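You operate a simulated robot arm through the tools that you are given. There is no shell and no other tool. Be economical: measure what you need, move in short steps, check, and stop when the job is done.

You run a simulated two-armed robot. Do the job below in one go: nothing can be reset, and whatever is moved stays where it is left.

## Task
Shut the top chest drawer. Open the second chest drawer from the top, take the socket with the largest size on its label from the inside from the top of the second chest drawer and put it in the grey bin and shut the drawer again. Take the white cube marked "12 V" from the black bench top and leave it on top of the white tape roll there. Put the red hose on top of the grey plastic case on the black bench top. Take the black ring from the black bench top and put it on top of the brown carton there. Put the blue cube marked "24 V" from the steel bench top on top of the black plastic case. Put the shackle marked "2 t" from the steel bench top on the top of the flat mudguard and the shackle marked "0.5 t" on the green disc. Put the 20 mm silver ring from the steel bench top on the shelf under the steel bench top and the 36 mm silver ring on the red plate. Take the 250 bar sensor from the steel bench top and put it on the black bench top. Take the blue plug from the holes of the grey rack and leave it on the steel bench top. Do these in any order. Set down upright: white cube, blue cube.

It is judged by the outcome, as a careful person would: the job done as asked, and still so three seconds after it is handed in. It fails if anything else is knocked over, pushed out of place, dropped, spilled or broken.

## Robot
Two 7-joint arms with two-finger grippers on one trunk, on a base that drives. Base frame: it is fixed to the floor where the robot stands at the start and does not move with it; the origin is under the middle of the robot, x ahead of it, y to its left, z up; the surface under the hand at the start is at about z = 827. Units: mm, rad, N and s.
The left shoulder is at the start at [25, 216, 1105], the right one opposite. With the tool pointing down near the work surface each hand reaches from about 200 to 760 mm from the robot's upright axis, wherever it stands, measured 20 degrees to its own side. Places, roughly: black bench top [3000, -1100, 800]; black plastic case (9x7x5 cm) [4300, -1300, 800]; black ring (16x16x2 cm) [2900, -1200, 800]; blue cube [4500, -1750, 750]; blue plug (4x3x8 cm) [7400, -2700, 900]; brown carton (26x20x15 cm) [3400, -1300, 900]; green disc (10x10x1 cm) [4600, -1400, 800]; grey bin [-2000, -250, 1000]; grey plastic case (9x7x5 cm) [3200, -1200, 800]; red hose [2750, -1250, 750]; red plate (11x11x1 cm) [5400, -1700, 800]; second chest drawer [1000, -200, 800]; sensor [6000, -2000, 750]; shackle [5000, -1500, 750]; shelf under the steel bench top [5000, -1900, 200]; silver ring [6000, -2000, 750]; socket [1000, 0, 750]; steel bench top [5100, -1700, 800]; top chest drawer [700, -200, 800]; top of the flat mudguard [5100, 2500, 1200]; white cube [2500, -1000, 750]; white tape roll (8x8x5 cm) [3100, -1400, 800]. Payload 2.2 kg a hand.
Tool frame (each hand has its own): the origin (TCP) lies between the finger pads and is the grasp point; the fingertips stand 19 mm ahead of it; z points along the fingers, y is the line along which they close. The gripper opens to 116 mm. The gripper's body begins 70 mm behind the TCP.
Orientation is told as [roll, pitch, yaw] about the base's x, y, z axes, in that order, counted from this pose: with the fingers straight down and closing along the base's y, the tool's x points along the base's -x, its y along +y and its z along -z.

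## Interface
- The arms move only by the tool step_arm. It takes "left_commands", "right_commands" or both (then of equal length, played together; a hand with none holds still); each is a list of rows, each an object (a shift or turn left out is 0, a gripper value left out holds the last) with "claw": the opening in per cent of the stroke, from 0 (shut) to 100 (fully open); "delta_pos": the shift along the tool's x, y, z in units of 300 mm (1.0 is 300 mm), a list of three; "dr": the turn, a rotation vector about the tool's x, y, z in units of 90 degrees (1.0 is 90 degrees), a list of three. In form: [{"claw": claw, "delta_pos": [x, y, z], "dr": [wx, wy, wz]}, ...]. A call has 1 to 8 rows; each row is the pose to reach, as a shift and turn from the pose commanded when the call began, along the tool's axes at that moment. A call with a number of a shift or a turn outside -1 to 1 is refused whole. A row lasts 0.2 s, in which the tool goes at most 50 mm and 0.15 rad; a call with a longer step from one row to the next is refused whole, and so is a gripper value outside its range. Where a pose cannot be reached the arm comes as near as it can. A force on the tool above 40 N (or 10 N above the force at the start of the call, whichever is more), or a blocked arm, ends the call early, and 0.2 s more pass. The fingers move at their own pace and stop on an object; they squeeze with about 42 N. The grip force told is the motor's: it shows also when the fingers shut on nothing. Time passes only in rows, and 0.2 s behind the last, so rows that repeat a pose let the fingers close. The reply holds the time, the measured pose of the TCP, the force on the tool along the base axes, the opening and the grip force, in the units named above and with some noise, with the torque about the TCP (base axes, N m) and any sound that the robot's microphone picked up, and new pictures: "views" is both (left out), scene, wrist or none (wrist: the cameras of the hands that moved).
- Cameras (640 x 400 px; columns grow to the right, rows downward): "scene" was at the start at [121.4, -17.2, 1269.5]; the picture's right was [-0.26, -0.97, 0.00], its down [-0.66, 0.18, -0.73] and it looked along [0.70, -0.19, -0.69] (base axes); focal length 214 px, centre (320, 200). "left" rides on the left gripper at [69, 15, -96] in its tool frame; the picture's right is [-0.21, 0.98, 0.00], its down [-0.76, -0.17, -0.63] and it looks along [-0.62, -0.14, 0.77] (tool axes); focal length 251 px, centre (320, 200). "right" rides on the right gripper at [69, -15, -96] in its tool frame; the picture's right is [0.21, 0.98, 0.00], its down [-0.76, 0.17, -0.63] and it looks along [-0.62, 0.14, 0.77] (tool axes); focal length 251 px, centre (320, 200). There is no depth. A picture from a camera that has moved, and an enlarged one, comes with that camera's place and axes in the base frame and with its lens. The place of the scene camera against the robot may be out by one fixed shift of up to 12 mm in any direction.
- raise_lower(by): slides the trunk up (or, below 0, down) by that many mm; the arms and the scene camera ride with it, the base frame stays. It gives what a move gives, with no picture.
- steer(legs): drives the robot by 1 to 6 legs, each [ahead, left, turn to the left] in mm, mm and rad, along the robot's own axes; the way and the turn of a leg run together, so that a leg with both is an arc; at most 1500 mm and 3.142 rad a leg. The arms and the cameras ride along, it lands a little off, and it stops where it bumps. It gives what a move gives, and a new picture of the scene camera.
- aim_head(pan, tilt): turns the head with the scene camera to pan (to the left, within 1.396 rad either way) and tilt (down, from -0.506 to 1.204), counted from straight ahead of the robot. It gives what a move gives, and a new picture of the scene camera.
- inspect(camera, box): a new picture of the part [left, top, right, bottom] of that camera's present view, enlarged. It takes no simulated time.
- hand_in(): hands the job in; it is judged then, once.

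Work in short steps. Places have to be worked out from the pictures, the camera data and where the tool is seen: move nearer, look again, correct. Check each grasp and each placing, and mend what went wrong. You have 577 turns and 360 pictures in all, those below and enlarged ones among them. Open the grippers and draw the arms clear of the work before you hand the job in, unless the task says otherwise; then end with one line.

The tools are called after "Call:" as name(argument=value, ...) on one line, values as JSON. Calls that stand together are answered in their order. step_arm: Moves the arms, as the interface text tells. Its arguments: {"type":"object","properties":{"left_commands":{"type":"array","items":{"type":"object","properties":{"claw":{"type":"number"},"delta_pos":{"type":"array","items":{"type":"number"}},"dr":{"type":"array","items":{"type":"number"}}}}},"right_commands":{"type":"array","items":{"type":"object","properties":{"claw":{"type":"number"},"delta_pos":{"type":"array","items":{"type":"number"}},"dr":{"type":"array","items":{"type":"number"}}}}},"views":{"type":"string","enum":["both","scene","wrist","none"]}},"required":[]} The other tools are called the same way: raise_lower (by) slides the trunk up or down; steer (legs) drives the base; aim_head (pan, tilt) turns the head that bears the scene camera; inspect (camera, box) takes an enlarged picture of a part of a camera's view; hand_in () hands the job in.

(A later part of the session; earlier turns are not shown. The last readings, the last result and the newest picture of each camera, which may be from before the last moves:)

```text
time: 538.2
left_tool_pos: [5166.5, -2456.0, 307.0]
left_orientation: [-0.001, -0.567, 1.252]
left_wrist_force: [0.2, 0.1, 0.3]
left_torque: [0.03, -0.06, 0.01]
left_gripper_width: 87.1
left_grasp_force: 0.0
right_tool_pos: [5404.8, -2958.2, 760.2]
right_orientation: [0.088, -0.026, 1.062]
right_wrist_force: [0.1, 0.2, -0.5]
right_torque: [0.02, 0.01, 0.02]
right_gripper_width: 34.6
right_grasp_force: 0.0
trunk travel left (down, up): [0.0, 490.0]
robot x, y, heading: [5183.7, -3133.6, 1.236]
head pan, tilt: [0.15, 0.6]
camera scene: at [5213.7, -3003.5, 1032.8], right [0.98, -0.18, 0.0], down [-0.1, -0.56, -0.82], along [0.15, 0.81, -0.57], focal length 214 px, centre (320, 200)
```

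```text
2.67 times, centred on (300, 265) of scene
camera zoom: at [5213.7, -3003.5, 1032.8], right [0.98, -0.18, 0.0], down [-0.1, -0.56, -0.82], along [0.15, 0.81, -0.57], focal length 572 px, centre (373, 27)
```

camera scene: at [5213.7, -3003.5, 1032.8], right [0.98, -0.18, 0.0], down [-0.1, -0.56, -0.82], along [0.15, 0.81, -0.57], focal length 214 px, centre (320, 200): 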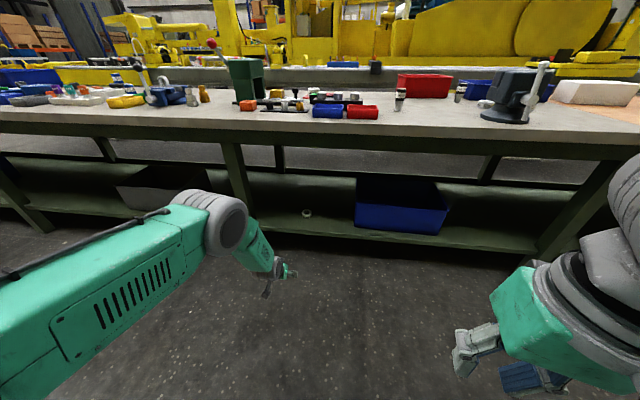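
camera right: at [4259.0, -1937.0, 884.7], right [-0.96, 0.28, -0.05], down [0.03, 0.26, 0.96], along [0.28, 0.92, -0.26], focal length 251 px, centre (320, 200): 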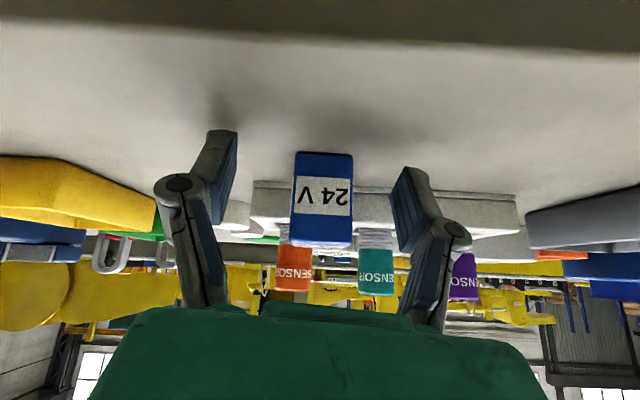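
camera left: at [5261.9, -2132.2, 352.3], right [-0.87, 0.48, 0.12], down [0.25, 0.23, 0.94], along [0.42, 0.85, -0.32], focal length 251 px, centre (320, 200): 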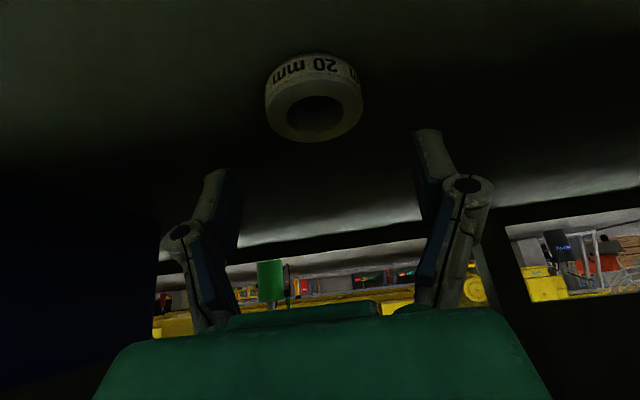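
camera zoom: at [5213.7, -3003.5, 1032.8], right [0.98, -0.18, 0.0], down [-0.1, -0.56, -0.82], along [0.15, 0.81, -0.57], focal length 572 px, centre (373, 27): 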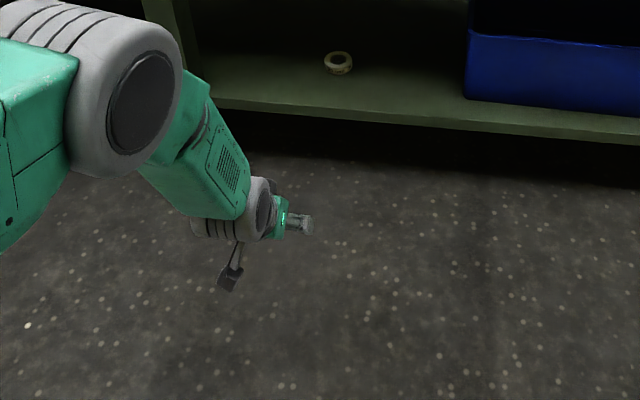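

The ring is on the shelf. I raise the trunk and the left hand again.

Call:
raise_lower(by=250)

Call:
step_arm(left_commands=[{"claw": 60, "delta_pos": [-0.06, 0, -0.12], "dr": [0, 0.04, 0]}, {"delta_pos": [-0.12, 0, -0.26], "dr": [0, 0.08, 0]}, {"delta_pos": [-0.18, 0, -0.4], "dr": [0, 0.12, 0]}, {"delta_pos": [-0.24, 0, -0.54], "dr": [0, 0.16, 0]}, {"delta_pos": [-0.3, 0, -0.68], "dr": [0, 0.2, 0]}, {"delta_pos": [-0.34, 0, -0.8], "dr": [0, 0.24, 0]}, {"delta_pos": [-0.36, 0, -0.92], "dr": [0, 0.28, 0]}, {"delta_pos": [-0.36, 0, -0.98], "dr": [0, 0.32, 0]}], views="none")

```text
time: 540.8
left_tool_pos: [5166.6, -2455.2, 559.7]
left_orientation: [0.001, -0.57, 1.25]
left_wrist_force: [-0.2, 0.1, 0.4]
left_torque: [-0.02, 0.01, 0.01]
left_gripper_width: 87.4
left_grasp_force: 0.1
right_tool_pos: [5402.3, -2956.2, 1008.9]
right_orientation: [0.091, -0.027, 1.061]
right_wrist_force: [-0.5, 0.0, 0.1]
right_torque: [0.01, 0.01, 0.03]
right_gripper_width: 34.9
right_grasp_force: 0.0
trunk travel left (down, up): [-250.0, 240.0]
robot x, y, heading: [5184.2, -3132.9, 1.241]
head pan, tilt: [0.15, 0.6]
```

```text
time: 542.6
left_tool_pos: [5146.3, -2519.9, 865.9]
left_orientation: [-0.001, -0.064, 1.25]
left_wrist_force: [0.4, -0.6, 0.8]
left_torque: [0.01, 0.01, 0.01]
left_gripper_width: 69.9
left_grasp_force: 0.1
right_tool_pos: [5404.3, -2956.5, 1009.9]
right_orientation: [0.091, -0.027, 1.06]
right_wrist_force: [0.3, 0.1, 0.1]
right_torque: [0.0, -0.04, -0.02]
right_gripper_width: 34.8
right_grasp_force: 0.1
trunk travel left (down, up): [-250.0, 240.0]
robot x, y, heading: [5187.3, -3134.6, 1.239]
head pan, tilt: [0.15, 0.6]
```

Now to the rack on the right-hand (wooden) bench. I level the hand and strafe right along the aisle.

Call:
step_arm(left_commands=[{"delta_pos": [0.02, 0, -0.16], "dr": [0, 0.04, 0]}, {"delta_pos": [0.04, 0, -0.32], "dr": [0, 0.04, 0]}, {"delta_pos": [0.06, 0, -0.48], "dr": [0, 0.04, 0]}, {"delta_pos": [0.08, 0, -0.62], "dr": [0, 0.04, 0]}], views="none")

Call:
steer(legs=[[250, 0, 0], [0, -1000, 0], [0, -950, 0]])

Call:
aim_head(pan=0, tilt=0.5)

```text
time: 543.6
left_tool_pos: [5134.7, -2554.2, 1049.7]
left_orientation: [0.001, -0.004, 1.252]
left_wrist_force: [-0.6, -0.3, 0.4]
left_torque: [0.02, 0.0, 0.04]
left_gripper_width: 69.9
left_grasp_force: 0.0
right_tool_pos: [5403.2, -2957.3, 1010.4]
right_orientation: [0.09, -0.029, 1.064]
right_wrist_force: [0.8, 0.0, 0.6]
right_torque: [0.03, 0.01, -0.01]
right_gripper_width: 34.9
right_grasp_force: 0.1
trunk travel left (down, up): [-250.0, 240.0]
robot x, y, heading: [5185.1, -3135.3, 1.237]
head pan, tilt: [0.15, 0.6]
```

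```text
time: 554.8
left_tool_pos: [7071.5, -2957.0, 1047.5]
left_orientation: [0.001, -0.002, 1.256]
left_wrist_force: [-0.4, 0.4, 0.6]
left_torque: [0.04, -0.02, 0.01]
left_gripper_width: 69.7
left_grasp_force: 0.0
right_tool_pos: [7342.2, -3355.9, 1011.0]
right_orientation: [0.089, -0.028, 1.065]
right_wrist_force: [-0.3, 0.1, -0.1]
right_torque: [-0.01, 0.01, -0.03]
right_gripper_width: 34.8
right_grasp_force: 0.2
trunk travel left (down, up): [-250.0, 240.0]
robot x, y, heading: [7128.0, -3538.7, 1.243]
head pan, tilt: [0.15, 0.6]
camera scene: at [7150.6, -3403.9, 1282.8], right [0.98, -0.18, 0.0], down [-0.1, -0.56, -0.82], along [0.15, 0.81, -0.57], focal length 214 px, centre (320, 200)
```

scene: 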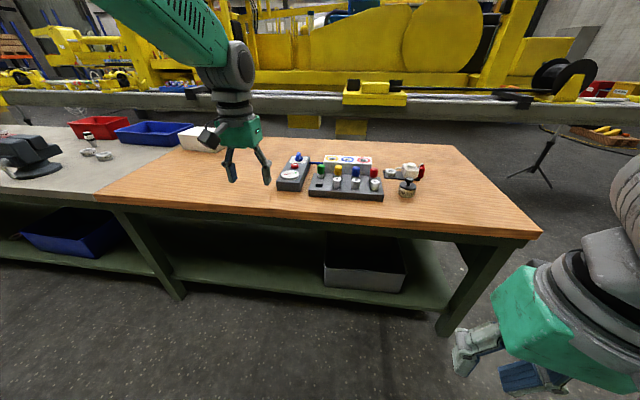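

```text
time: 555.5
left_tool_pos: [7069.1, -2956.5, 1049.5]
left_orientation: [-0.002, -0.007, 1.254]
left_wrist_force: [0.0, -1.1, 0.3]
left_torque: [0.01, 0.0, -0.01]
left_gripper_width: 69.5
left_grasp_force: 0.1
right_tool_pos: [7339.7, -3355.1, 1011.1]
right_orientation: [0.092, -0.028, 1.062]
right_wrist_force: [0.7, 0.3, -0.5]
right_torque: [-0.02, 0.01, -0.01]
right_gripper_width: 34.8
right_grasp_force: 0.1
trunk travel left (down, up): [-250.0, 240.0]
robot x, y, heading: [7125.8, -3535.6, 1.249]
head pan, tilt: [0.0, 0.499]
camera scene: at [7161.9, -3404.1, 1291.9], right [0.95, -0.32, 0.0], down [-0.15, -0.46, -0.88], along [0.28, 0.83, -0.48], focal length 214 px, centre (320, 200)
```

scene: 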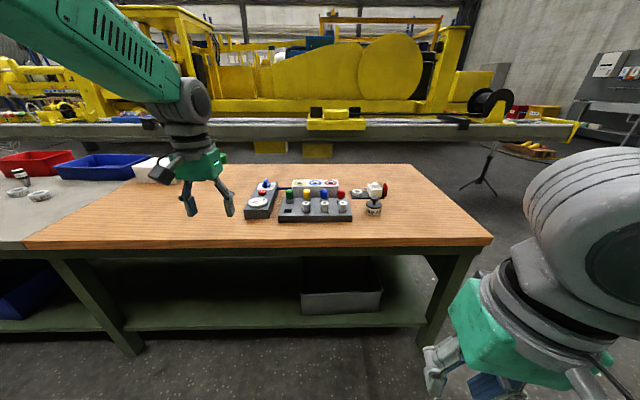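

Call:
inspect(camera="scene", box=[230, 165, 400, 235])

```text
3.76 times, centred on (315, 200) of scene
camera zoom: at [7161.9, -3404.1, 1291.9], right [0.95, -0.32, 0.0], down [-0.15, -0.46, -0.88], along [0.28, 0.83, -0.48], focal length 807 px, centre (339, 200)
```

zoom: 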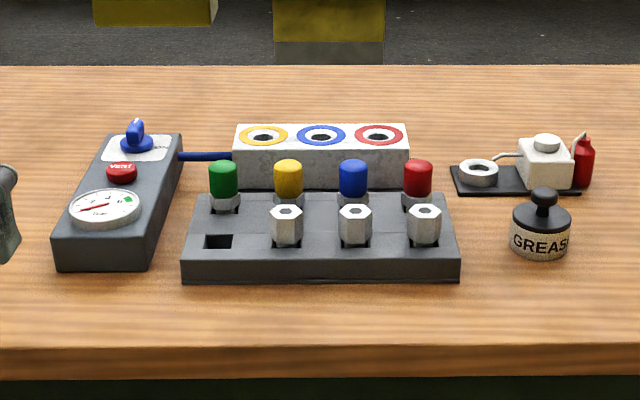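

The blue plug is the third in the rack's rear row, at about (7402,-2725), top z≈938. I drive up so it's ahead of the left arm.

Call:
steer(legs=[[270, -150, 0]])

Call:
inspect(camera="left", box=[0, 0, 640, 400])

```text
time: 557.6
left_tool_pos: [7299.1, -2747.8, 1047.3]
left_orientation: [-0.002, -0.005, 1.257]
left_wrist_force: [-0.3, 1.6, -0.8]
left_torque: [-0.02, -0.04, 0.02]
left_gripper_width: 69.7
left_grasp_force: 0.1
right_tool_pos: [7568.3, -3146.2, 1011.3]
right_orientation: [0.092, -0.027, 1.066]
right_wrist_force: [-0.2, -0.1, 0.8]
right_torque: [0.01, -0.01, -0.01]
right_gripper_width: 34.7
right_grasp_force: 0.1
trunk travel left (down, up): [-250.0, 240.0]
robot x, y, heading: [7357.2, -3325.1, 1.246]
head pan, tilt: [0.0, 0.499]
camera scene: at [7391.9, -3194.2, 1291.9], right [0.95, -0.32, 0.0], down [-0.15, -0.46, -0.88], along [0.28, 0.83, -0.48], focal length 214 px, centre (320, 200)
```

scene: 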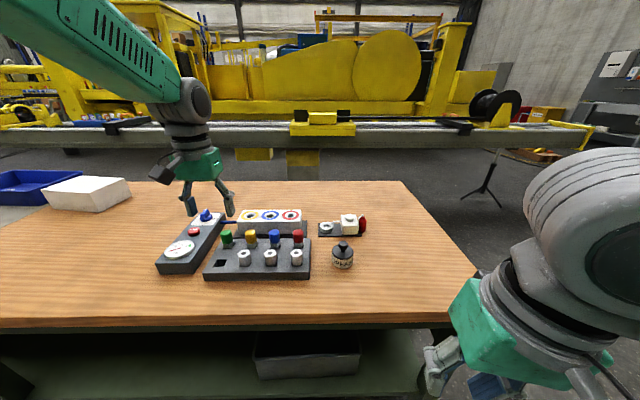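

```text
1.00 times, centred on (320, 200) of left (not enlarged: the box is as wide or as high as the picture)
camera zoom: at [7262.9, -2808.4, 1144.9], right [-0.86, 0.51, 0.0], down [0.39, 0.67, 0.64], along [0.32, 0.55, -0.77], focal length 251 px, centre (320, 200)
```

zoom: 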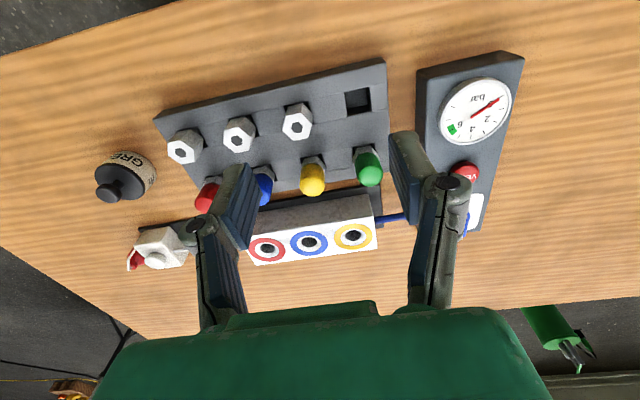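

Triangulated: blue plug ≈(7422,-2682), top z≈905. I move above it.

Call:
step_arm(left_commands=[{"claw": 52, "delta_pos": [-0.11, -0.107, 0]}, {"delta_pos": [-0.22, -0.214, 0]}, {"delta_pos": [-0.336, -0.322, 0]}, {"delta_pos": [-0.336, -0.322, 0.1]}, {"delta_pos": [-0.336, -0.322, 0.2]}, {"delta_pos": [-0.336, -0.322, 0.2]}], views="wrist")

```text
time: 559.0
left_tool_pos: [7427.5, -2684.7, 992.1]
left_orientation: [0.003, -0.01, 1.257]
left_wrist_force: [-1.1, 0.3, 1.0]
left_torque: [0.0, 0.02, -0.03]
left_gripper_width: 60.5
left_grasp_force: 0.0
right_tool_pos: [7573.9, -3147.3, 1010.3]
right_orientation: [0.101, -0.025, 1.063]
right_wrist_force: [-0.2, -0.3, -0.1]
right_torque: [-0.01, -0.01, 0.01]
right_gripper_width: 34.5
right_grasp_force: 0.1
trunk travel left (down, up): [-250.0, 240.0]
robot x, y, heading: [7359.3, -3327.5, 1.244]
head pan, tilt: [0.0, 0.499]
camera left: at [7392.0, -2747.0, 1087.6], right [-0.86, 0.51, 0.01], down [0.39, 0.66, 0.64], along [0.32, 0.55, -0.77], focal length 251 px, centre (320, 200)
```

left: 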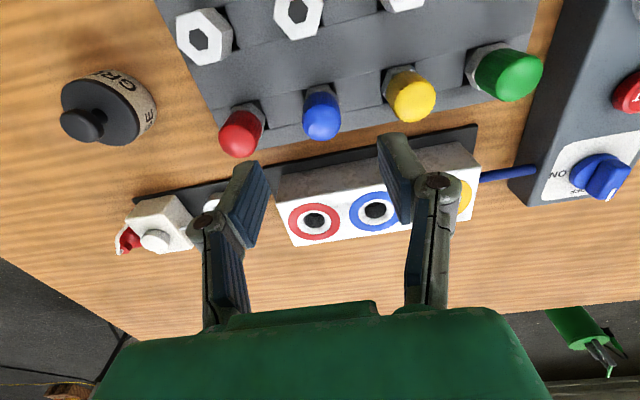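

Right over it. I narrow the opening and descend between the neighbours, then close.

Call:
step_arm(left_commands=[{"claw": 45, "delta_pos": [0, 0.003, 0.1]}, {"delta_pos": [0, 0.003, 0.2]}, {"delta_pos": [0, 0.003, 0.28]}, {"delta_pos": [0, 0.003, 0.32]}, {"delta_pos": [0, 0.003, 0.32]}], views="wrist")

```text
time: 560.2
left_tool_pos: [7425.2, -2681.5, 895.8]
left_orientation: [0.003, -0.006, 1.256]
left_wrist_force: [0.4, 1.4, -0.4]
left_torque: [0.02, -0.02, -0.04]
left_gripper_width: 52.1
left_grasp_force: 0.1
right_tool_pos: [7572.6, -3147.9, 1010.3]
right_orientation: [0.1, -0.027, 1.064]
right_wrist_force: [0.4, 0.8, 0.8]
right_torque: [0.03, -0.01, -0.06]
right_gripper_width: 35.0
right_grasp_force: 0.0
trunk travel left (down, up): [-250.0, 240.0]
robot x, y, heading: [7360.1, -3325.6, 1.244]
head pan, tilt: [0.0, 0.499]
camera left: at [7389.9, -2744.8, 991.4], right [-0.86, 0.51, 0.01], down [0.39, 0.66, 0.64], along [0.32, 0.55, -0.77], focal length 251 px, centre (320, 200)
```

left: 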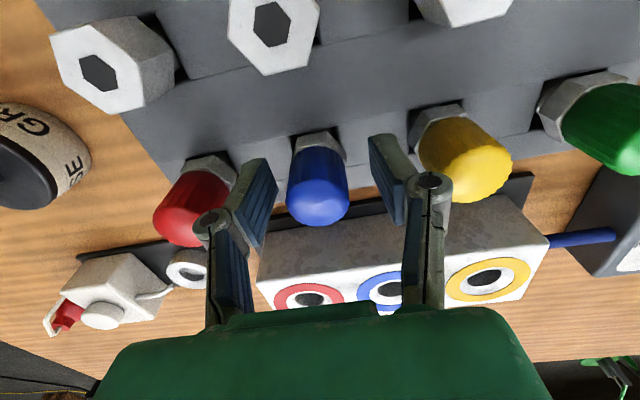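

Call:
step_arm(left_commands=[{"delta_pos": [0, 0, 0.015]}, {"claw": 0, "delta_pos": [0, 0, 0.015]}, {"claw": 0, "delta_pos": [0, 0, 0.015]}, {"claw": 0, "delta_pos": [0, 0, 0.015]}, {"claw": 0, "delta_pos": [0, 0, -0.03]}, {"claw": 0, "delta_pos": [0, 0, -0.1]}, {"claw": 0, "delta_pos": [0, 0, -0.18]}, {"claw": 0, "delta_pos": [0, 0, -0.28]}], views="wrist")

```text
time: 562.0
left_tool_pos: [7425.1, -2685.7, 979.2]
left_orientation: [0.005, -0.007, 1.254]
left_wrist_force: [-0.7, -0.8, -1.4]
left_torque: [0.0, 0.02, 0.02]
left_gripper_width: 30.3
left_grasp_force: 41.9
right_tool_pos: [7572.3, -3147.6, 1010.0]
right_orientation: [0.1, -0.027, 1.064]
right_wrist_force: [0.2, 0.9, 0.7]
right_torque: [0.03, 0.0, 0.0]
right_gripper_width: 34.9
right_grasp_force: 0.1
trunk travel left (down, up): [-250.0, 240.0]
robot x, y, heading: [7357.6, -3327.2, 1.24]
head pan, tilt: [0.0, 0.499]
camera left: at [7389.7, -2746.0, 1076.1], right [-0.86, 0.51, 0.0], down [0.39, 0.66, 0.64], along [0.32, 0.55, -0.77], focal length 251 px, centre (320, 200)
```

left: 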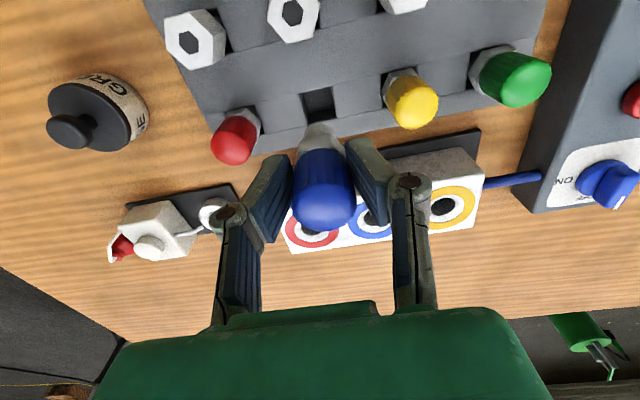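

The plug is out. I lift it more, back off clear of the bench, strafe left and approach a free spot on the steel bench near (5900,-2210).

Call:
step_arm(left_commands=[{"claw": 0, "delta_pos": [0.03, 0, -0.1]}, {"claw": 0, "delta_pos": [0.06, 0, -0.2]}, {"claw": 0, "delta_pos": [0.1, 0, -0.26]}], views="none")

Call:
steer(legs=[[-350, 0, 0], [0, 800, 0], [0, 792, 0], [320, 0, 0]])

Call:
inspect(camera="left", box=[0, 0, 640, 400])

```text
time: 562.8
left_tool_pos: [7416.6, -2713.9, 1058.9]
left_orientation: [0.004, -0.008, 1.255]
left_wrist_force: [-0.2, -0.7, -1.2]
left_torque: [0.0, 0.02, -0.01]
left_gripper_width: 30.2
left_grasp_force: 42.4
right_tool_pos: [7573.8, -3148.2, 1011.6]
right_orientation: [0.098, -0.027, 1.065]
right_wrist_force: [0.8, -0.9, 0.0]
right_torque: [0.02, -0.02, 0.0]
right_gripper_width: 34.7
right_grasp_force: 0.1
trunk travel left (down, up): [-250.0, 240.0]
robot x, y, heading: [7357.7, -3326.6, 1.242]
head pan, tilt: [0.0, 0.499]
```

```text
time: 574.6
left_tool_pos: [5895.3, -2226.8, 1057.0]
left_orientation: [0.003, -0.006, 1.254]
left_wrist_force: [0.0, 0.1, -2.1]
left_torque: [0.0, -0.04, -0.01]
left_gripper_width: 30.0
left_grasp_force: 41.6
right_tool_pos: [6050.8, -2661.9, 1010.9]
right_orientation: [0.099, -0.027, 1.06]
right_wrist_force: [0.1, 0.0, 0.9]
right_torque: [0.0, 0.0, 0.01]
right_gripper_width: 34.7
right_grasp_force: 0.1
trunk travel left (down, up): [-250.0, 240.0]
robot x, y, heading: [5835.5, -2839.7, 1.24]
head pan, tilt: [0.0, 0.499]
camera scene: at [5876.1, -2710.0, 1291.8], right [0.95, -0.32, 0.0], down [-0.16, -0.46, -0.88], along [0.28, 0.83, -0.48], focal length 214 px, centre (320, 200)
```

scene: 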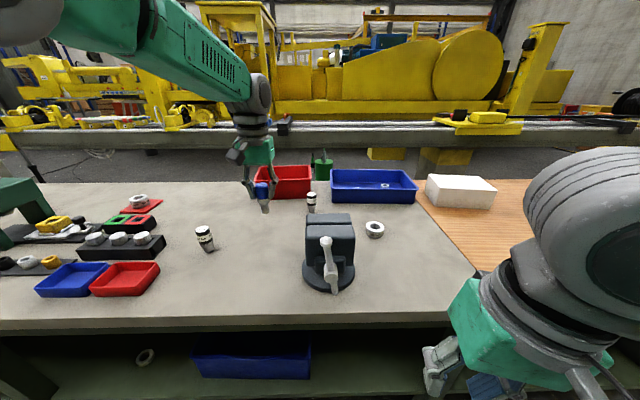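

```text
1.00 times, centred on (320, 200) of left (not enlarged: the box is as wide or as high as the picture)
camera zoom: at [5859.5, -2288.5, 1153.4], right [-0.86, 0.51, 0.0], down [0.39, 0.66, 0.64], along [0.32, 0.55, -0.77], focal length 251 px, centre (320, 200)
```

zoom: 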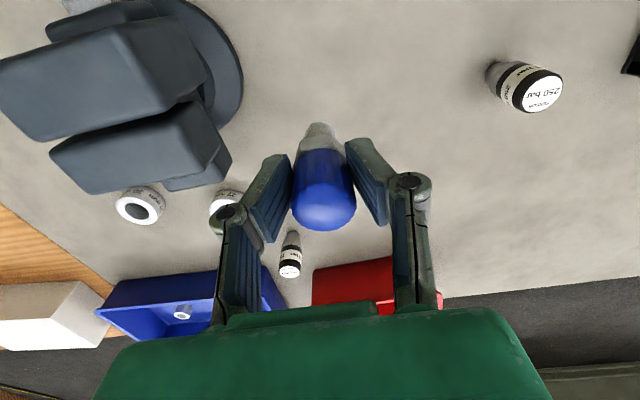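

The spot below is free. I lower the plug.

Call:
step_arm(left_commands=[{"claw": 0, "delta_pos": [0, 0, 0.14]}, {"claw": 0, "delta_pos": [0, 0, 0.28]}, {"claw": 0, "delta_pos": [0, 0, 0.42]}, {"claw": 0, "delta_pos": [0, 0, 0.49]}, {"claw": 0, "delta_pos": [0, 0, 0.52]}, {"claw": 0, "delta_pos": [0, 0, 0.535]}, {"claw": 0, "delta_pos": [0, 0, 0.55]}, {"claw": 0, "delta_pos": [0, 0, 0.565]}], views="wrist")

```text
time: 576.4
left_tool_pos: [5895.8, -2226.8, 888.9]
left_orientation: [0.003, -0.008, 1.253]
left_wrist_force: [0.0, 0.1, -1.6]
left_torque: [0.05, -0.01, 0.0]
left_gripper_width: 29.8
left_grasp_force: 41.9
right_tool_pos: [6048.0, -2662.3, 1011.3]
right_orientation: [0.104, -0.023, 1.06]
right_wrist_force: [-0.6, 0.0, 0.4]
right_torque: [0.01, 0.0, -0.01]
right_gripper_width: 34.8
right_grasp_force: 0.1
trunk travel left (down, up): [-250.0, 240.0]
robot x, y, heading: [5836.7, -2843.1, 1.24]
head pan, tilt: [0.0, 0.499]
camera left: at [5859.3, -2289.5, 985.1], right [-0.86, 0.51, 0.01], down [0.39, 0.66, 0.64], along [0.32, 0.55, -0.77], focal length 251 px, centre (320, 200)
```

left: 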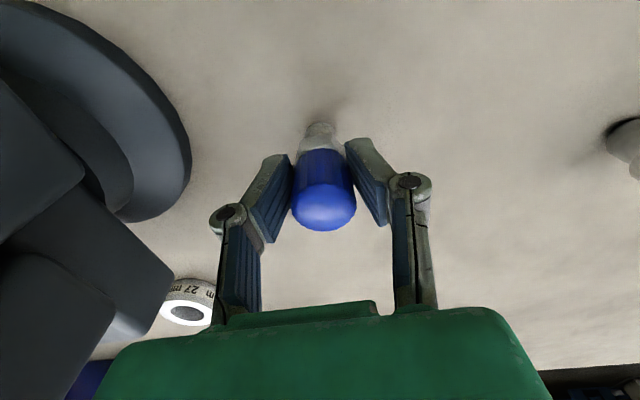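

Not yet touching; I continue in small steps.

Call:
step_arm(left_commands=[{"claw": 0, "delta_pos": [0, 0, 0.013]}, {"claw": 0, "delta_pos": [0, 0, 0.026]}, {"claw": 0, "delta_pos": [0, 0, 0.039]}, {"claw": 0, "delta_pos": [0, 0, 0.052]}, {"claw": 0, "delta_pos": [0, 0, 0.065]}, {"claw": 0, "delta_pos": [0, 0, 0.078]}, {"claw": 0, "delta_pos": [0, 0, 0.09]}], views="wrist")

```text
time: 577.3
left_tool_pos: [5896.1, -2223.1, 883.2]
left_orientation: [-0.001, -0.022, 1.254]
left_wrist_force: [-0.5, -7.4, 23.5]
left_torque: [-0.37, 0.02, -0.04]
left_gripper_width: 30.0
left_grasp_force: 42.1
right_tool_pos: [6050.1, -2664.6, 1011.6]
right_orientation: [0.101, -0.027, 1.061]
right_wrist_force: [0.2, 0.5, 0.1]
right_torque: [-0.06, -0.02, 0.01]
right_gripper_width: 34.7
right_grasp_force: 0.1
trunk travel left (down, up): [-250.0, 240.0]
robot x, y, heading: [5835.5, -2840.2, 1.24]
head pan, tilt: [0.0, 0.499]
stopped in row 4 (left hand): the force on the tool passed its limit at 52 N (the readings are from after the stop); the commanded pose is now the measured one
camera left: at [5860.1, -2287.3, 978.4], right [-0.86, 0.51, 0.01], down [0.39, 0.65, 0.65], along [0.33, 0.56, -0.76], focal length 251 px, centre (320, 200)
```

left: 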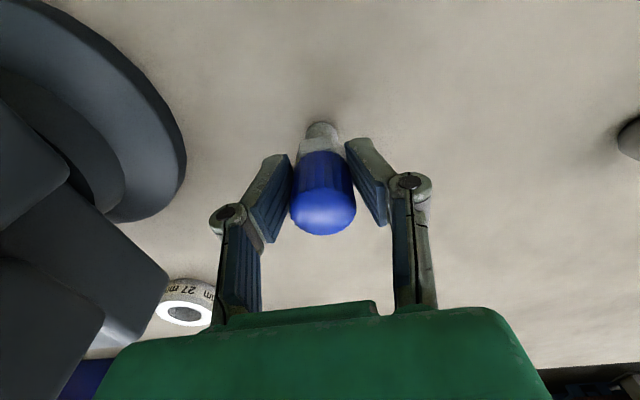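

Contact. I ease off, let it straighten, open and watch.

Call:
step_arm(left_commands=[{"claw": 0, "delta_pos": [0, 0, -0.008], "dr": [0, 0.01, 0]}, {"claw": 0, "delta_pos": [0, 0, -0.008], "dr": [0, 0.01, 0]}, {"claw": 35, "delta_pos": [0, 0, -0.008], "dr": [0, 0.01, 0]}, {"claw": 45, "delta_pos": [0, 0, -0.008], "dr": [0, 0.01, 0]}, {"claw": 45, "delta_pos": [0, 0, -0.008], "dr": [0, 0.01, 0]}], views="wrist")

```text
time: 578.5
left_tool_pos: [5894.9, -2225.1, 881.8]
left_orientation: [0.002, -0.005, 1.253]
left_wrist_force: [-0.1, 0.8, -0.4]
left_torque: [0.01, -0.03, 0.0]
left_gripper_width: 52.2
left_grasp_force: 0.0
right_tool_pos: [6048.2, -2662.3, 1011.4]
right_orientation: [0.102, -0.025, 1.059]
right_wrist_force: [-0.1, 0.0, 0.2]
right_torque: [0.02, -0.01, -0.02]
right_gripper_width: 34.7
right_grasp_force: 0.1
trunk travel left (down, up): [-250.0, 240.0]
robot x, y, heading: [5837.3, -2840.1, 1.244]
head pan, tilt: [0.0, 0.499]
camera left: at [5859.9, -2286.5, 978.6], right [-0.86, 0.51, 0.0], down [0.39, 0.66, 0.63], along [0.32, 0.55, -0.77], focal length 251 px, centre (320, 200)
```

left: 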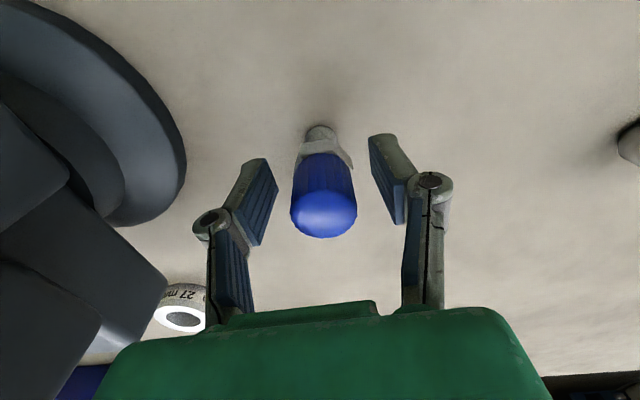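

The plug stands on the steel bench. I rise, and move over to the 250 bar sensor.

Call:
step_arm(left_commands=[{"delta_pos": [0, 0, -0.1]}, {"delta_pos": [0, 0, -0.25]}, {"delta_pos": [0, 0, -0.4]}, {"claw": 65, "delta_pos": [0, 0, -0.54]}, {"delta_pos": [-0.04, 0.15, -0.54]}, {"delta_pos": [-0.08, 0.3, -0.54]}, {"delta_pos": [-0.12, 0.45, -0.54]}, {"delta_pos": [-0.14, 0.6, -0.54]}], views="both")

```text
time: 580.3
left_tool_pos: [5733.9, -2126.8, 1044.4]
left_orientation: [0.0, -0.003, 1.253]
left_wrist_force: [0.0, 0.4, 0.7]
left_torque: [0.03, 0.02, 0.0]
left_gripper_width: 75.3
left_grasp_force: 0.1
right_tool_pos: [6046.5, -2661.9, 1011.6]
right_orientation: [0.101, -0.024, 1.06]
right_wrist_force: [0.0, 0.4, 0.7]
right_torque: [-0.01, 0.01, -0.01]
right_gripper_width: 34.8
right_grasp_force: 0.1
trunk travel left (down, up): [-250.0, 240.0]
robot x, y, heading: [5837.6, -2836.9, 1.244]
head pan, tilt: [0.0, 0.499]
camera scene: at [5873.4, -2708.8, 1291.8], right [0.95, -0.32, 0.0], down [-0.15, -0.46, -0.88], along [0.28, 0.83, -0.48], focal length 214 px, centre (320, 200)
camera left: at [5699.1, -2188.2, 1141.1], right [-0.86, 0.51, 0.0], down [0.39, 0.67, 0.63], along [0.32, 0.55, -0.77], focal length 251 px, centre (320, 200)
```

scene: 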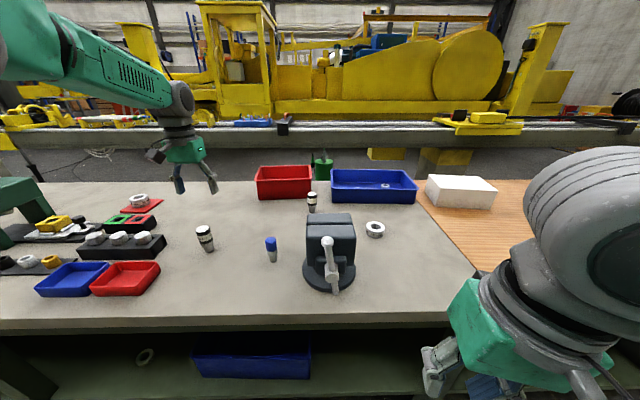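
left: 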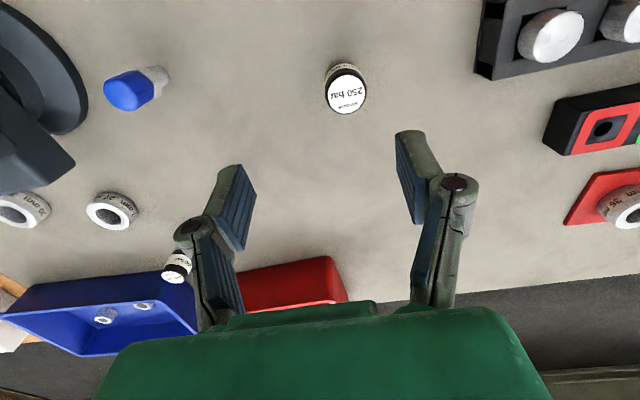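

Call:
step_arm(left_commands=[{"delta_pos": [0, 0.075, 0.05]}, {"delta_pos": [0, 0.075, 0.18]}, {"delta_pos": [0, 0.075, 0.28]}, {"delta_pos": [0, 0.075, 0.28]}], views="wrist")

```text
time: 581.3
left_tool_pos: [5714.3, -2121.1, 961.0]
left_orientation: [0.0, -0.005, 1.253]
left_wrist_force: [-0.2, 0.9, 0.5]
left_torque: [-0.01, -0.05, 0.02]
left_gripper_width: 75.4
left_grasp_force: 0.0
right_tool_pos: [6048.5, -2661.4, 1011.2]
right_orientation: [0.102, -0.025, 1.059]
right_wrist_force: [-0.4, 0.2, -0.3]
right_torque: [-0.01, 0.02, 0.04]
right_gripper_width: 34.9
right_grasp_force: 0.2
trunk travel left (down, up): [-250.0, 240.0]
robot x, y, heading: [5836.9, -2839.7, 1.241]
head pan, tilt: [0.0, 0.499]
camera left: at [5678.0, -2182.3, 1057.2], right [-0.86, 0.51, 0.0], down [0.39, 0.66, 0.64], along [0.32, 0.55, -0.77], focal length 251 px, centre (320, 200)
```

left: 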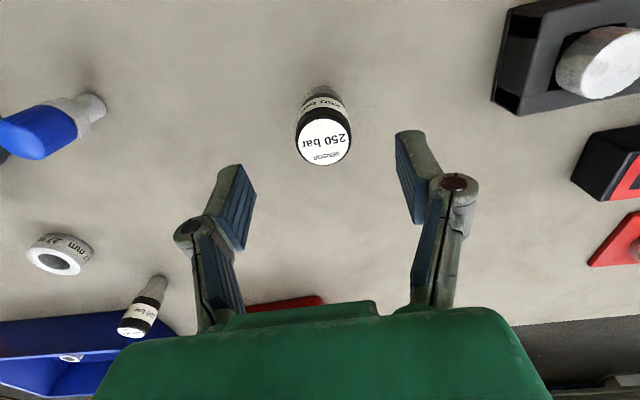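

Call:
step_arm(left_commands=[{"delta_pos": [0, 0.012, 0.1]}, {"delta_pos": [0, 0.012, 0.2]}, {"delta_pos": [0, 0.012, 0.23]}, {"claw": 0, "delta_pos": [0, 0.012, 0.23]}, {"claw": 0, "delta_pos": [0, 0.012, 0.23]}, {"claw": 0, "delta_pos": [0, 0.012, 0.23]}], views="wrist")

Call:
step_arm(left_commands=[{"claw": 0, "delta_pos": [0, 0, -0.05]}, {"claw": 0, "delta_pos": [0, 0, -0.14]}, {"claw": 0, "delta_pos": [0, 0, -0.25]}, {"claw": 0, "delta_pos": [0, 0, -0.37]}, {"claw": 0, "delta_pos": [0.03, 0, -0.49]}, {"claw": 0, "delta_pos": [0.06, 0, -0.58]}], views="wrist")

```text
time: 582.7
left_tool_pos: [5711.7, -2120.7, 892.2]
left_orientation: [0.0, -0.003, 1.252]
left_wrist_force: [-1.3, -0.4, -0.3]
left_torque: [-0.07, 0.03, -0.02]
left_gripper_width: 37.5
left_grasp_force: 42.5
right_tool_pos: [6048.3, -2662.0, 1010.7]
right_orientation: [0.103, -0.025, 1.059]
right_wrist_force: [-0.3, -0.1, -0.3]
right_torque: [-0.02, 0.0, 0.0]
right_gripper_width: 34.6
right_grasp_force: 0.1
trunk travel left (down, up): [-250.0, 240.0]
robot x, y, heading: [5833.5, -2836.8, 1.243]
head pan, tilt: [0.0, 0.499]
camera left: at [5675.3, -2181.8, 988.1], right [-0.86, 0.51, 0.0], down [0.39, 0.66, 0.64], along [0.32, 0.55, -0.77], focal length 251 px, centre (320, 200)
```

left: 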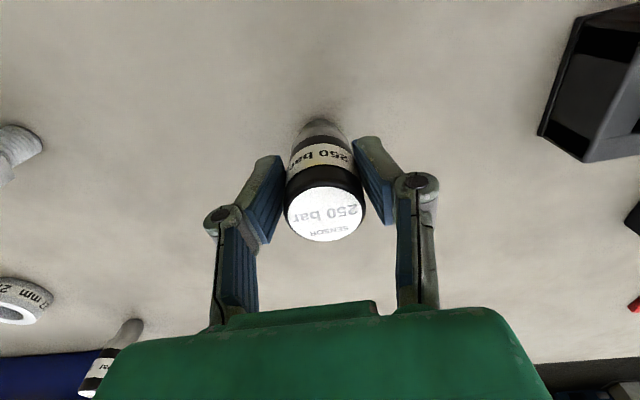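

```text
time: 584.1
left_tool_pos: [5705.0, -2139.0, 1066.9]
left_orientation: [0.0, -0.007, 1.254]
left_wrist_force: [-0.6, 0.0, -1.5]
left_torque: [0.01, -0.01, -0.02]
left_gripper_width: 38.1
left_grasp_force: 42.1
right_tool_pos: [6048.7, -2662.7, 1011.7]
right_orientation: [0.1, -0.027, 1.061]
right_wrist_force: [0.2, -0.3, 0.2]
right_torque: [0.0, 0.02, -0.04]
right_gripper_width: 34.8
right_grasp_force: 0.0
trunk travel left (down, up): [-250.0, 240.0]
robot x, y, heading: [5838.0, -2840.7, 1.239]
head pan, tilt: [0.0, 0.499]
camera left: at [5670.1, -2200.5, 1163.5], right [-0.86, 0.51, 0.0], down [0.39, 0.66, 0.64], along [0.32, 0.55, -0.77], focal length 251 px, centre (320, 200)
```

left: 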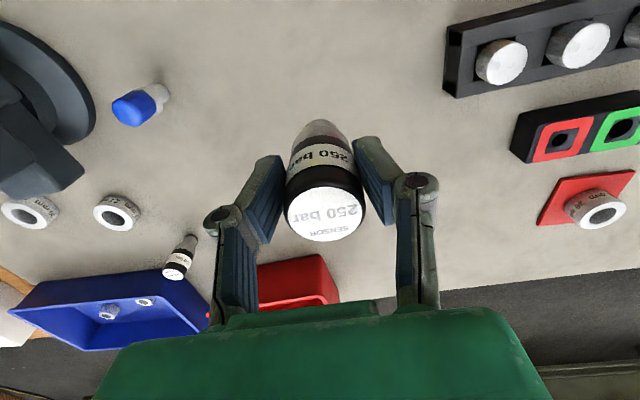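

Held. I back off, strafe left along the aisle to the black bench.

Call:
steer(legs=[[-350, 0, 0], [0, 1050, 0], [0, 1050, 0], [0, 1047, 0]])

```text
time: 601.5
left_tool_pos: [2620.5, -1457.6, 1068.1]
left_orientation: [0.009, -0.006, 1.253]
left_wrist_force: [0.9, 1.1, -1.7]
left_torque: [0.0, 0.0, 0.01]
left_gripper_width: 37.9
left_grasp_force: 42.1
right_tool_pos: [2960.9, -1975.0, 1012.2]
right_orientation: [0.116, -0.026, 1.056]
right_wrist_force: [0.2, -0.7, -0.3]
right_torque: [0.0, 0.0, 0.01]
right_gripper_width: 34.8
right_grasp_force: 0.0
trunk travel left (down, up): [-250.0, 240.0]
robot x, y, heading: [2742.4, -2155.4, 1.236]
head pan, tilt: [0.0, 0.499]
camera scene: at [2782.0, -2025.3, 1291.8], right [0.95, -0.32, 0.0], down [-0.15, -0.46, -0.88], along [0.28, 0.83, -0.48], focal length 214 px, centre (320, 200)
```

scene: 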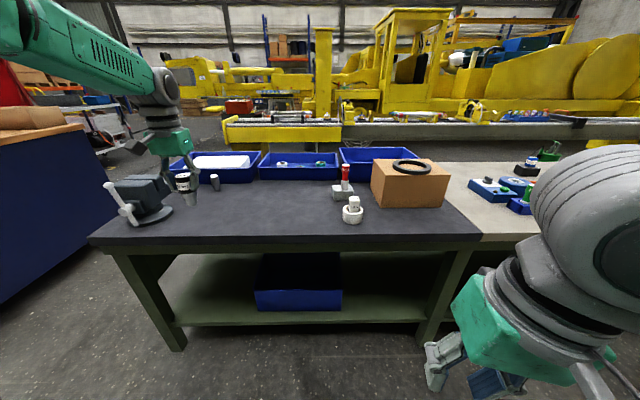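

All black-bench items are in order. I drive in to bring the sensor over the free middle.

Call:
steer(legs=[[0, -190, 0], [210, 0, 0]])

Call:
inspect(camera="left", box=[0, 0, 640, 400])

```text
time: 604.2
left_tool_pos: [2884.5, -1330.3, 1075.7]
left_orientation: [0.023, -0.007, 1.253]
left_wrist_force: [1.6, -0.1, -0.9]
left_torque: [-0.02, 0.12, 0.0]
left_gripper_width: 37.8
left_grasp_force: 41.9
right_tool_pos: [3225.8, -1851.0, 1008.1]
right_orientation: [0.128, -0.018, 1.058]
right_wrist_force: [0.1, -1.7, -0.7]
right_torque: [0.16, 0.06, -0.02]
right_gripper_width: 34.7
right_grasp_force: 0.0
trunk travel left (down, up): [-250.0, 240.0]
robot x, y, heading: [2993.8, -2021.3, 1.24]
head pan, tilt: [0.0, 0.499]
camera scene: at [3060.9, -1900.5, 1291.5], right [0.95, -0.32, -0.02], down [-0.17, -0.45, -0.88], along [0.27, 0.83, -0.48], focal length 214 px, centre (320, 200)
```

scene: 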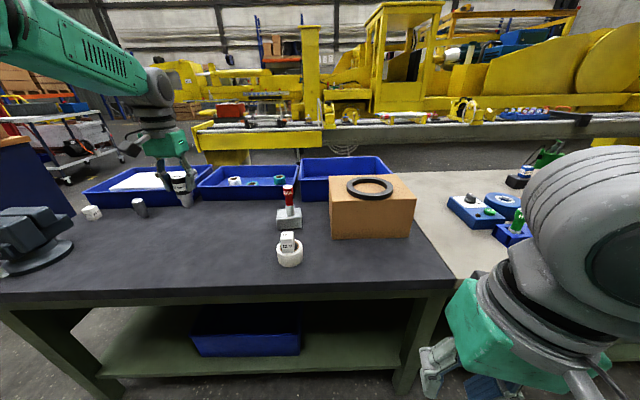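

```text
1.00 times, centred on (320, 200) of left (not enlarged: the box is as wide or as high as the picture)
camera zoom: at [2850.9, -1392.1, 1172.0], right [-0.86, 0.51, 0.02], down [0.41, 0.66, 0.63], along [0.31, 0.56, -0.77], focal length 251 px, centre (320, 200)
```

zoom: 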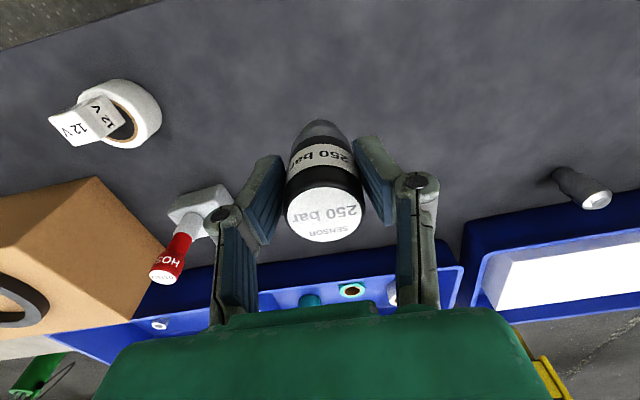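

The spot beneath is empty bench. I lower the sensor.

Call:
step_arm(left_commands=[{"claw": 0, "delta_pos": [0, 0, 0.14]}, {"claw": 0, "delta_pos": [0, 0, 0.28]}, {"claw": 0, "delta_pos": [0, 0, 0.42]}, {"claw": 0, "delta_pos": [0, 0, 0.52]}, {"claw": 0, "delta_pos": [0, 0, 0.57]}, {"claw": 0, "delta_pos": [0, 0, 0.585]}, {"claw": 0, "delta_pos": [0, 0, 0.597]}], views="none")

Call:
step_arm(left_commands=[{"claw": 0, "delta_pos": [0, 0, 0.01]}, {"claw": 0, "delta_pos": [0, 0, 0.02]}, {"claw": 0, "delta_pos": [0, 0, 0.03]}, {"claw": 0, "delta_pos": [0, 0, 0.04]}, {"claw": 0, "delta_pos": [0, 0, 0.05]}, {"claw": 0, "delta_pos": [0, 0, 0.06]}], views="wrist")

```text
time: 605.9
left_tool_pos: [2884.3, -1330.4, 896.3]
left_orientation: [0.019, -0.011, 1.249]
left_wrist_force: [1.4, -0.5, -1.3]
left_torque: [0.01, 0.08, -0.01]
left_gripper_width: 37.8
left_grasp_force: 42.4
right_tool_pos: [3226.2, -1852.7, 1008.9]
right_orientation: [0.128, -0.014, 1.057]
right_wrist_force: [1.5, -2.1, 0.0]
right_torque: [0.11, 0.07, -0.02]
right_gripper_width: 34.7
right_grasp_force: 0.0
trunk travel left (down, up): [-250.0, 240.0]
robot x, y, heading: [2996.3, -2022.3, 1.242]
head pan, tilt: [0.0, 0.499]
```

```text
time: 607.0
left_tool_pos: [2862.0, -1322.7, 882.7]
left_orientation: [-0.016, -0.02, 1.249]
left_wrist_force: [4.7, -12.1, 23.0]
left_torque: [-0.57, -0.19, 0.01]
left_gripper_width: 37.8
left_grasp_force: 42.0
right_tool_pos: [3196.5, -1847.0, 1013.9]
right_orientation: [0.097, -0.027, 1.061]
right_wrist_force: [0.6, -0.7, 0.6]
right_torque: [-0.02, 0.01, 0.0]
right_gripper_width: 34.9
right_grasp_force: 0.0
trunk travel left (down, up): [-250.0, 240.0]
robot x, y, heading: [2990.5, -2019.2, 1.243]
head pan, tilt: [0.0, 0.499]
stopped in row 5 (left hand): the force on the tool passed its limit at 42 N (the readings are from after the stop); the commanded pose is now the measured one
camera left: at [2824.5, -1384.7, 976.9], right [-0.86, 0.51, -0.01], down [0.38, 0.66, 0.65], along [0.34, 0.55, -0.76], focal length 251 px, centre (320, 200)
```

left: 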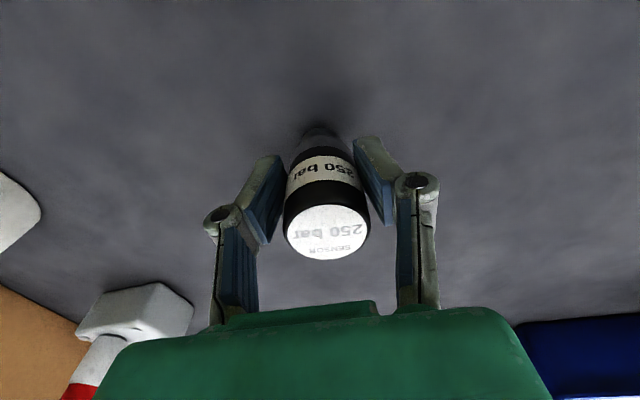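

Contact, with some sway. I lift 3 mm, let it settle level, then touch down again.

Call:
step_arm(left_commands=[{"claw": 0, "delta_pos": [0, 0, -0.015], "dr": [0, 0.01, 0]}, {"claw": 0, "delta_pos": [0, 0, -0.015], "dr": [0, 0.01, 0]}, {"claw": 0, "delta_pos": [0, 0, -0.015], "dr": [0, 0.01, 0]}, {"claw": 0, "delta_pos": [0, 0, -0.015], "dr": [0, 0.01, 0]}, {"claw": 0, "delta_pos": [0, 0, -0.015], "dr": [0, 0.01, 0]}, {"claw": 0, "delta_pos": [0, 0, -0.01], "dr": [0, 0.01, 0]}], views="wrist")

```text
time: 608.4
left_tool_pos: [2862.4, -1321.2, 882.4]
left_orientation: [-0.013, 0.002, 1.25]
left_wrist_force: [-0.1, -1.2, 1.4]
left_torque: [-0.07, 0.06, 0.02]
left_gripper_width: 37.8
left_grasp_force: 41.9
right_tool_pos: [3198.5, -1845.1, 1012.0]
right_orientation: [0.099, -0.021, 1.06]
right_wrist_force: [0.1, 0.4, -0.8]
right_torque: [0.01, 0.02, 0.01]
right_gripper_width: 35.1
right_grasp_force: 0.1
trunk travel left (down, up): [-250.0, 240.0]
robot x, y, heading: [2991.5, -2015.4, 1.244]
head pan, tilt: [0.0, 0.499]
camera left: at [2826.3, -1382.1, 978.4], right [-0.86, 0.51, -0.01], down [0.39, 0.67, 0.63], along [0.33, 0.54, -0.77], focal length 251 px, centre (320, 200)
```

left: 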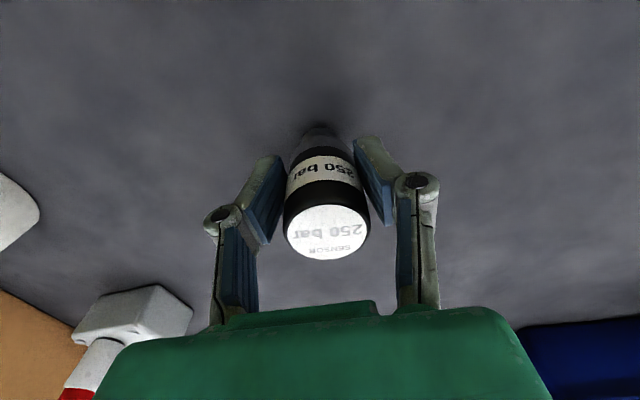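

Lightly in contact and level. I open gently.

Call:
step_arm(left_commands=[{"claw": 40}, {"claw": 50}, {"claw": 55}, {"claw": 55}], views="wrist")

```text
time: 609.4
left_tool_pos: [2862.9, -1321.7, 881.8]
left_orientation: [-0.013, 0.0, 1.252]
left_wrist_force: [0.6, -0.1, -0.1]
left_torque: [-0.02, 0.01, -0.02]
left_gripper_width: 63.6
left_grasp_force: 0.1
right_tool_pos: [3198.7, -1845.7, 1012.5]
right_orientation: [0.1, -0.02, 1.059]
right_wrist_force: [0.0, 0.3, 1.0]
right_torque: [0.01, -0.03, 0.03]
right_gripper_width: 35.0
right_grasp_force: 0.0
trunk travel left (down, up): [-250.0, 240.0]
robot x, y, heading: [2991.7, -2020.9, 1.24]
head pan, tilt: [0.0, 0.499]
camera left: at [2826.4, -1381.8, 978.1], right [-0.86, 0.51, -0.01], down [0.39, 0.67, 0.63], along [0.33, 0.54, -0.77], focal length 251 px, centre (320, 200)
```

left: 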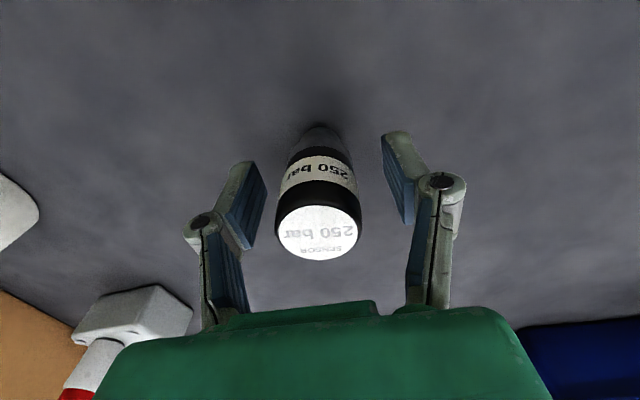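

It stands. I rise straight up and look over the bench.

Call:
step_arm(left_commands=[{"delta_pos": [0, 0, -0.1]}, {"delta_pos": [0, 0, -0.24]}, {"delta_pos": [0, 0, -0.4]}, {"delta_pos": [0, 0, -0.56]}, {"delta_pos": [0, 0, -0.65]}], views="scene")

Call:
steer(legs=[[-350, 0, 0]])

Call:
inspect(camera="scene", box=[120, 120, 440, 260])

```text
time: 610.6
left_tool_pos: [2861.0, -1321.7, 1076.4]
left_orientation: [-0.013, 0.002, 1.248]
left_wrist_force: [0.3, -0.2, 0.6]
left_torque: [0.02, -0.01, 0.02]
left_gripper_width: 63.8
left_grasp_force: 0.0
right_tool_pos: [3197.4, -1844.7, 1012.1]
right_orientation: [0.101, -0.021, 1.06]
right_wrist_force: [-0.5, -0.5, 0.3]
right_torque: [0.01, 0.06, 0.02]
right_gripper_width: 35.0
right_grasp_force: 0.0
trunk travel left (down, up): [-250.0, 240.0]
robot x, y, heading: [2993.6, -2023.1, 1.242]
head pan, tilt: [0.0, 0.499]
camera scene: at [3032.4, -1890.9, 1291.9], right [0.95, -0.32, 0.0], down [-0.15, -0.46, -0.88], along [0.28, 0.83, -0.48], focal length 214 px, centre (320, 200)
```

scene: 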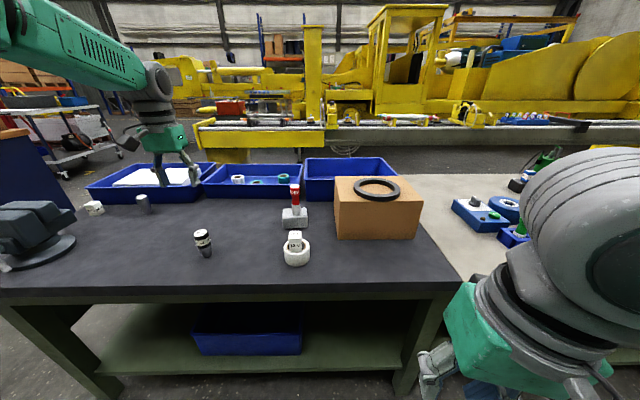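

```text
time: 612.9
left_tool_pos: [2750.1, -1653.2, 1076.7]
left_orientation: [-0.014, 0.001, 1.25]
left_wrist_force: [0.1, 0.3, -0.8]
left_torque: [-0.02, -0.02, -0.03]
left_gripper_width: 63.6
left_grasp_force: 0.1
right_tool_pos: [3084.7, -2177.6, 1012.7]
right_orientation: [0.1, -0.02, 1.059]
right_wrist_force: [0.4, 0.4, 0.8]
right_torque: [-0.01, 0.02, 0.0]
right_gripper_width: 34.8
right_grasp_force: 0.0
trunk travel left (down, up): [-250.0, 240.0]
robot x, y, heading: [2874.0, -2355.4, 1.246]
head pan, tilt: [0.0, 0.499]
camera scene: at [2919.5, -2222.3, 1291.8], right [0.95, -0.32, 0.0], down [-0.15, -0.46, -0.88], along [0.28, 0.83, -0.48], focal length 214 px, centre (320, 200)
```

scene: 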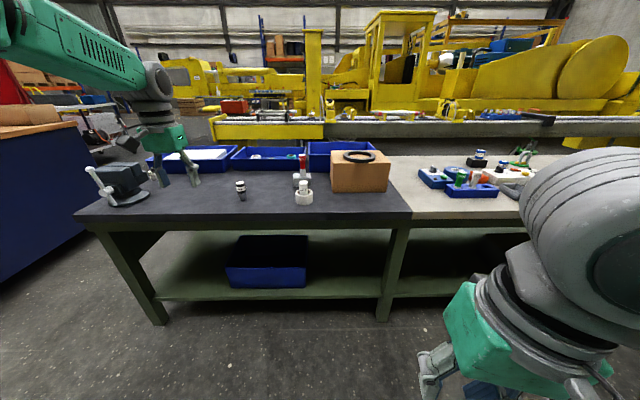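

```text
2.00 times, centred on (280, 190) of scene
camera zoom: at [2919.5, -2222.3, 1291.8], right [0.95, -0.32, 0.0], down [-0.15, -0.46, -0.88], along [0.28, 0.83, -0.48], focal length 429 px, centre (400, 220)
```

zoom: 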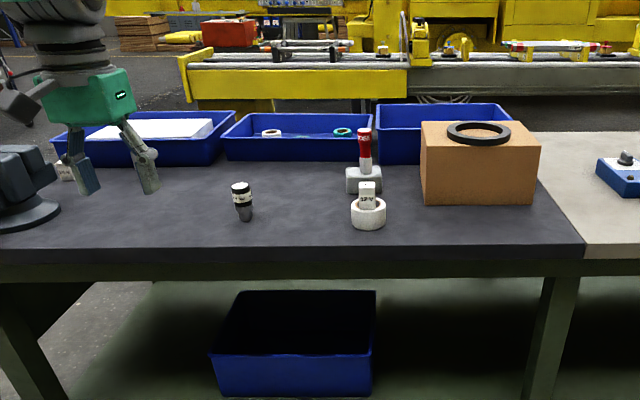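

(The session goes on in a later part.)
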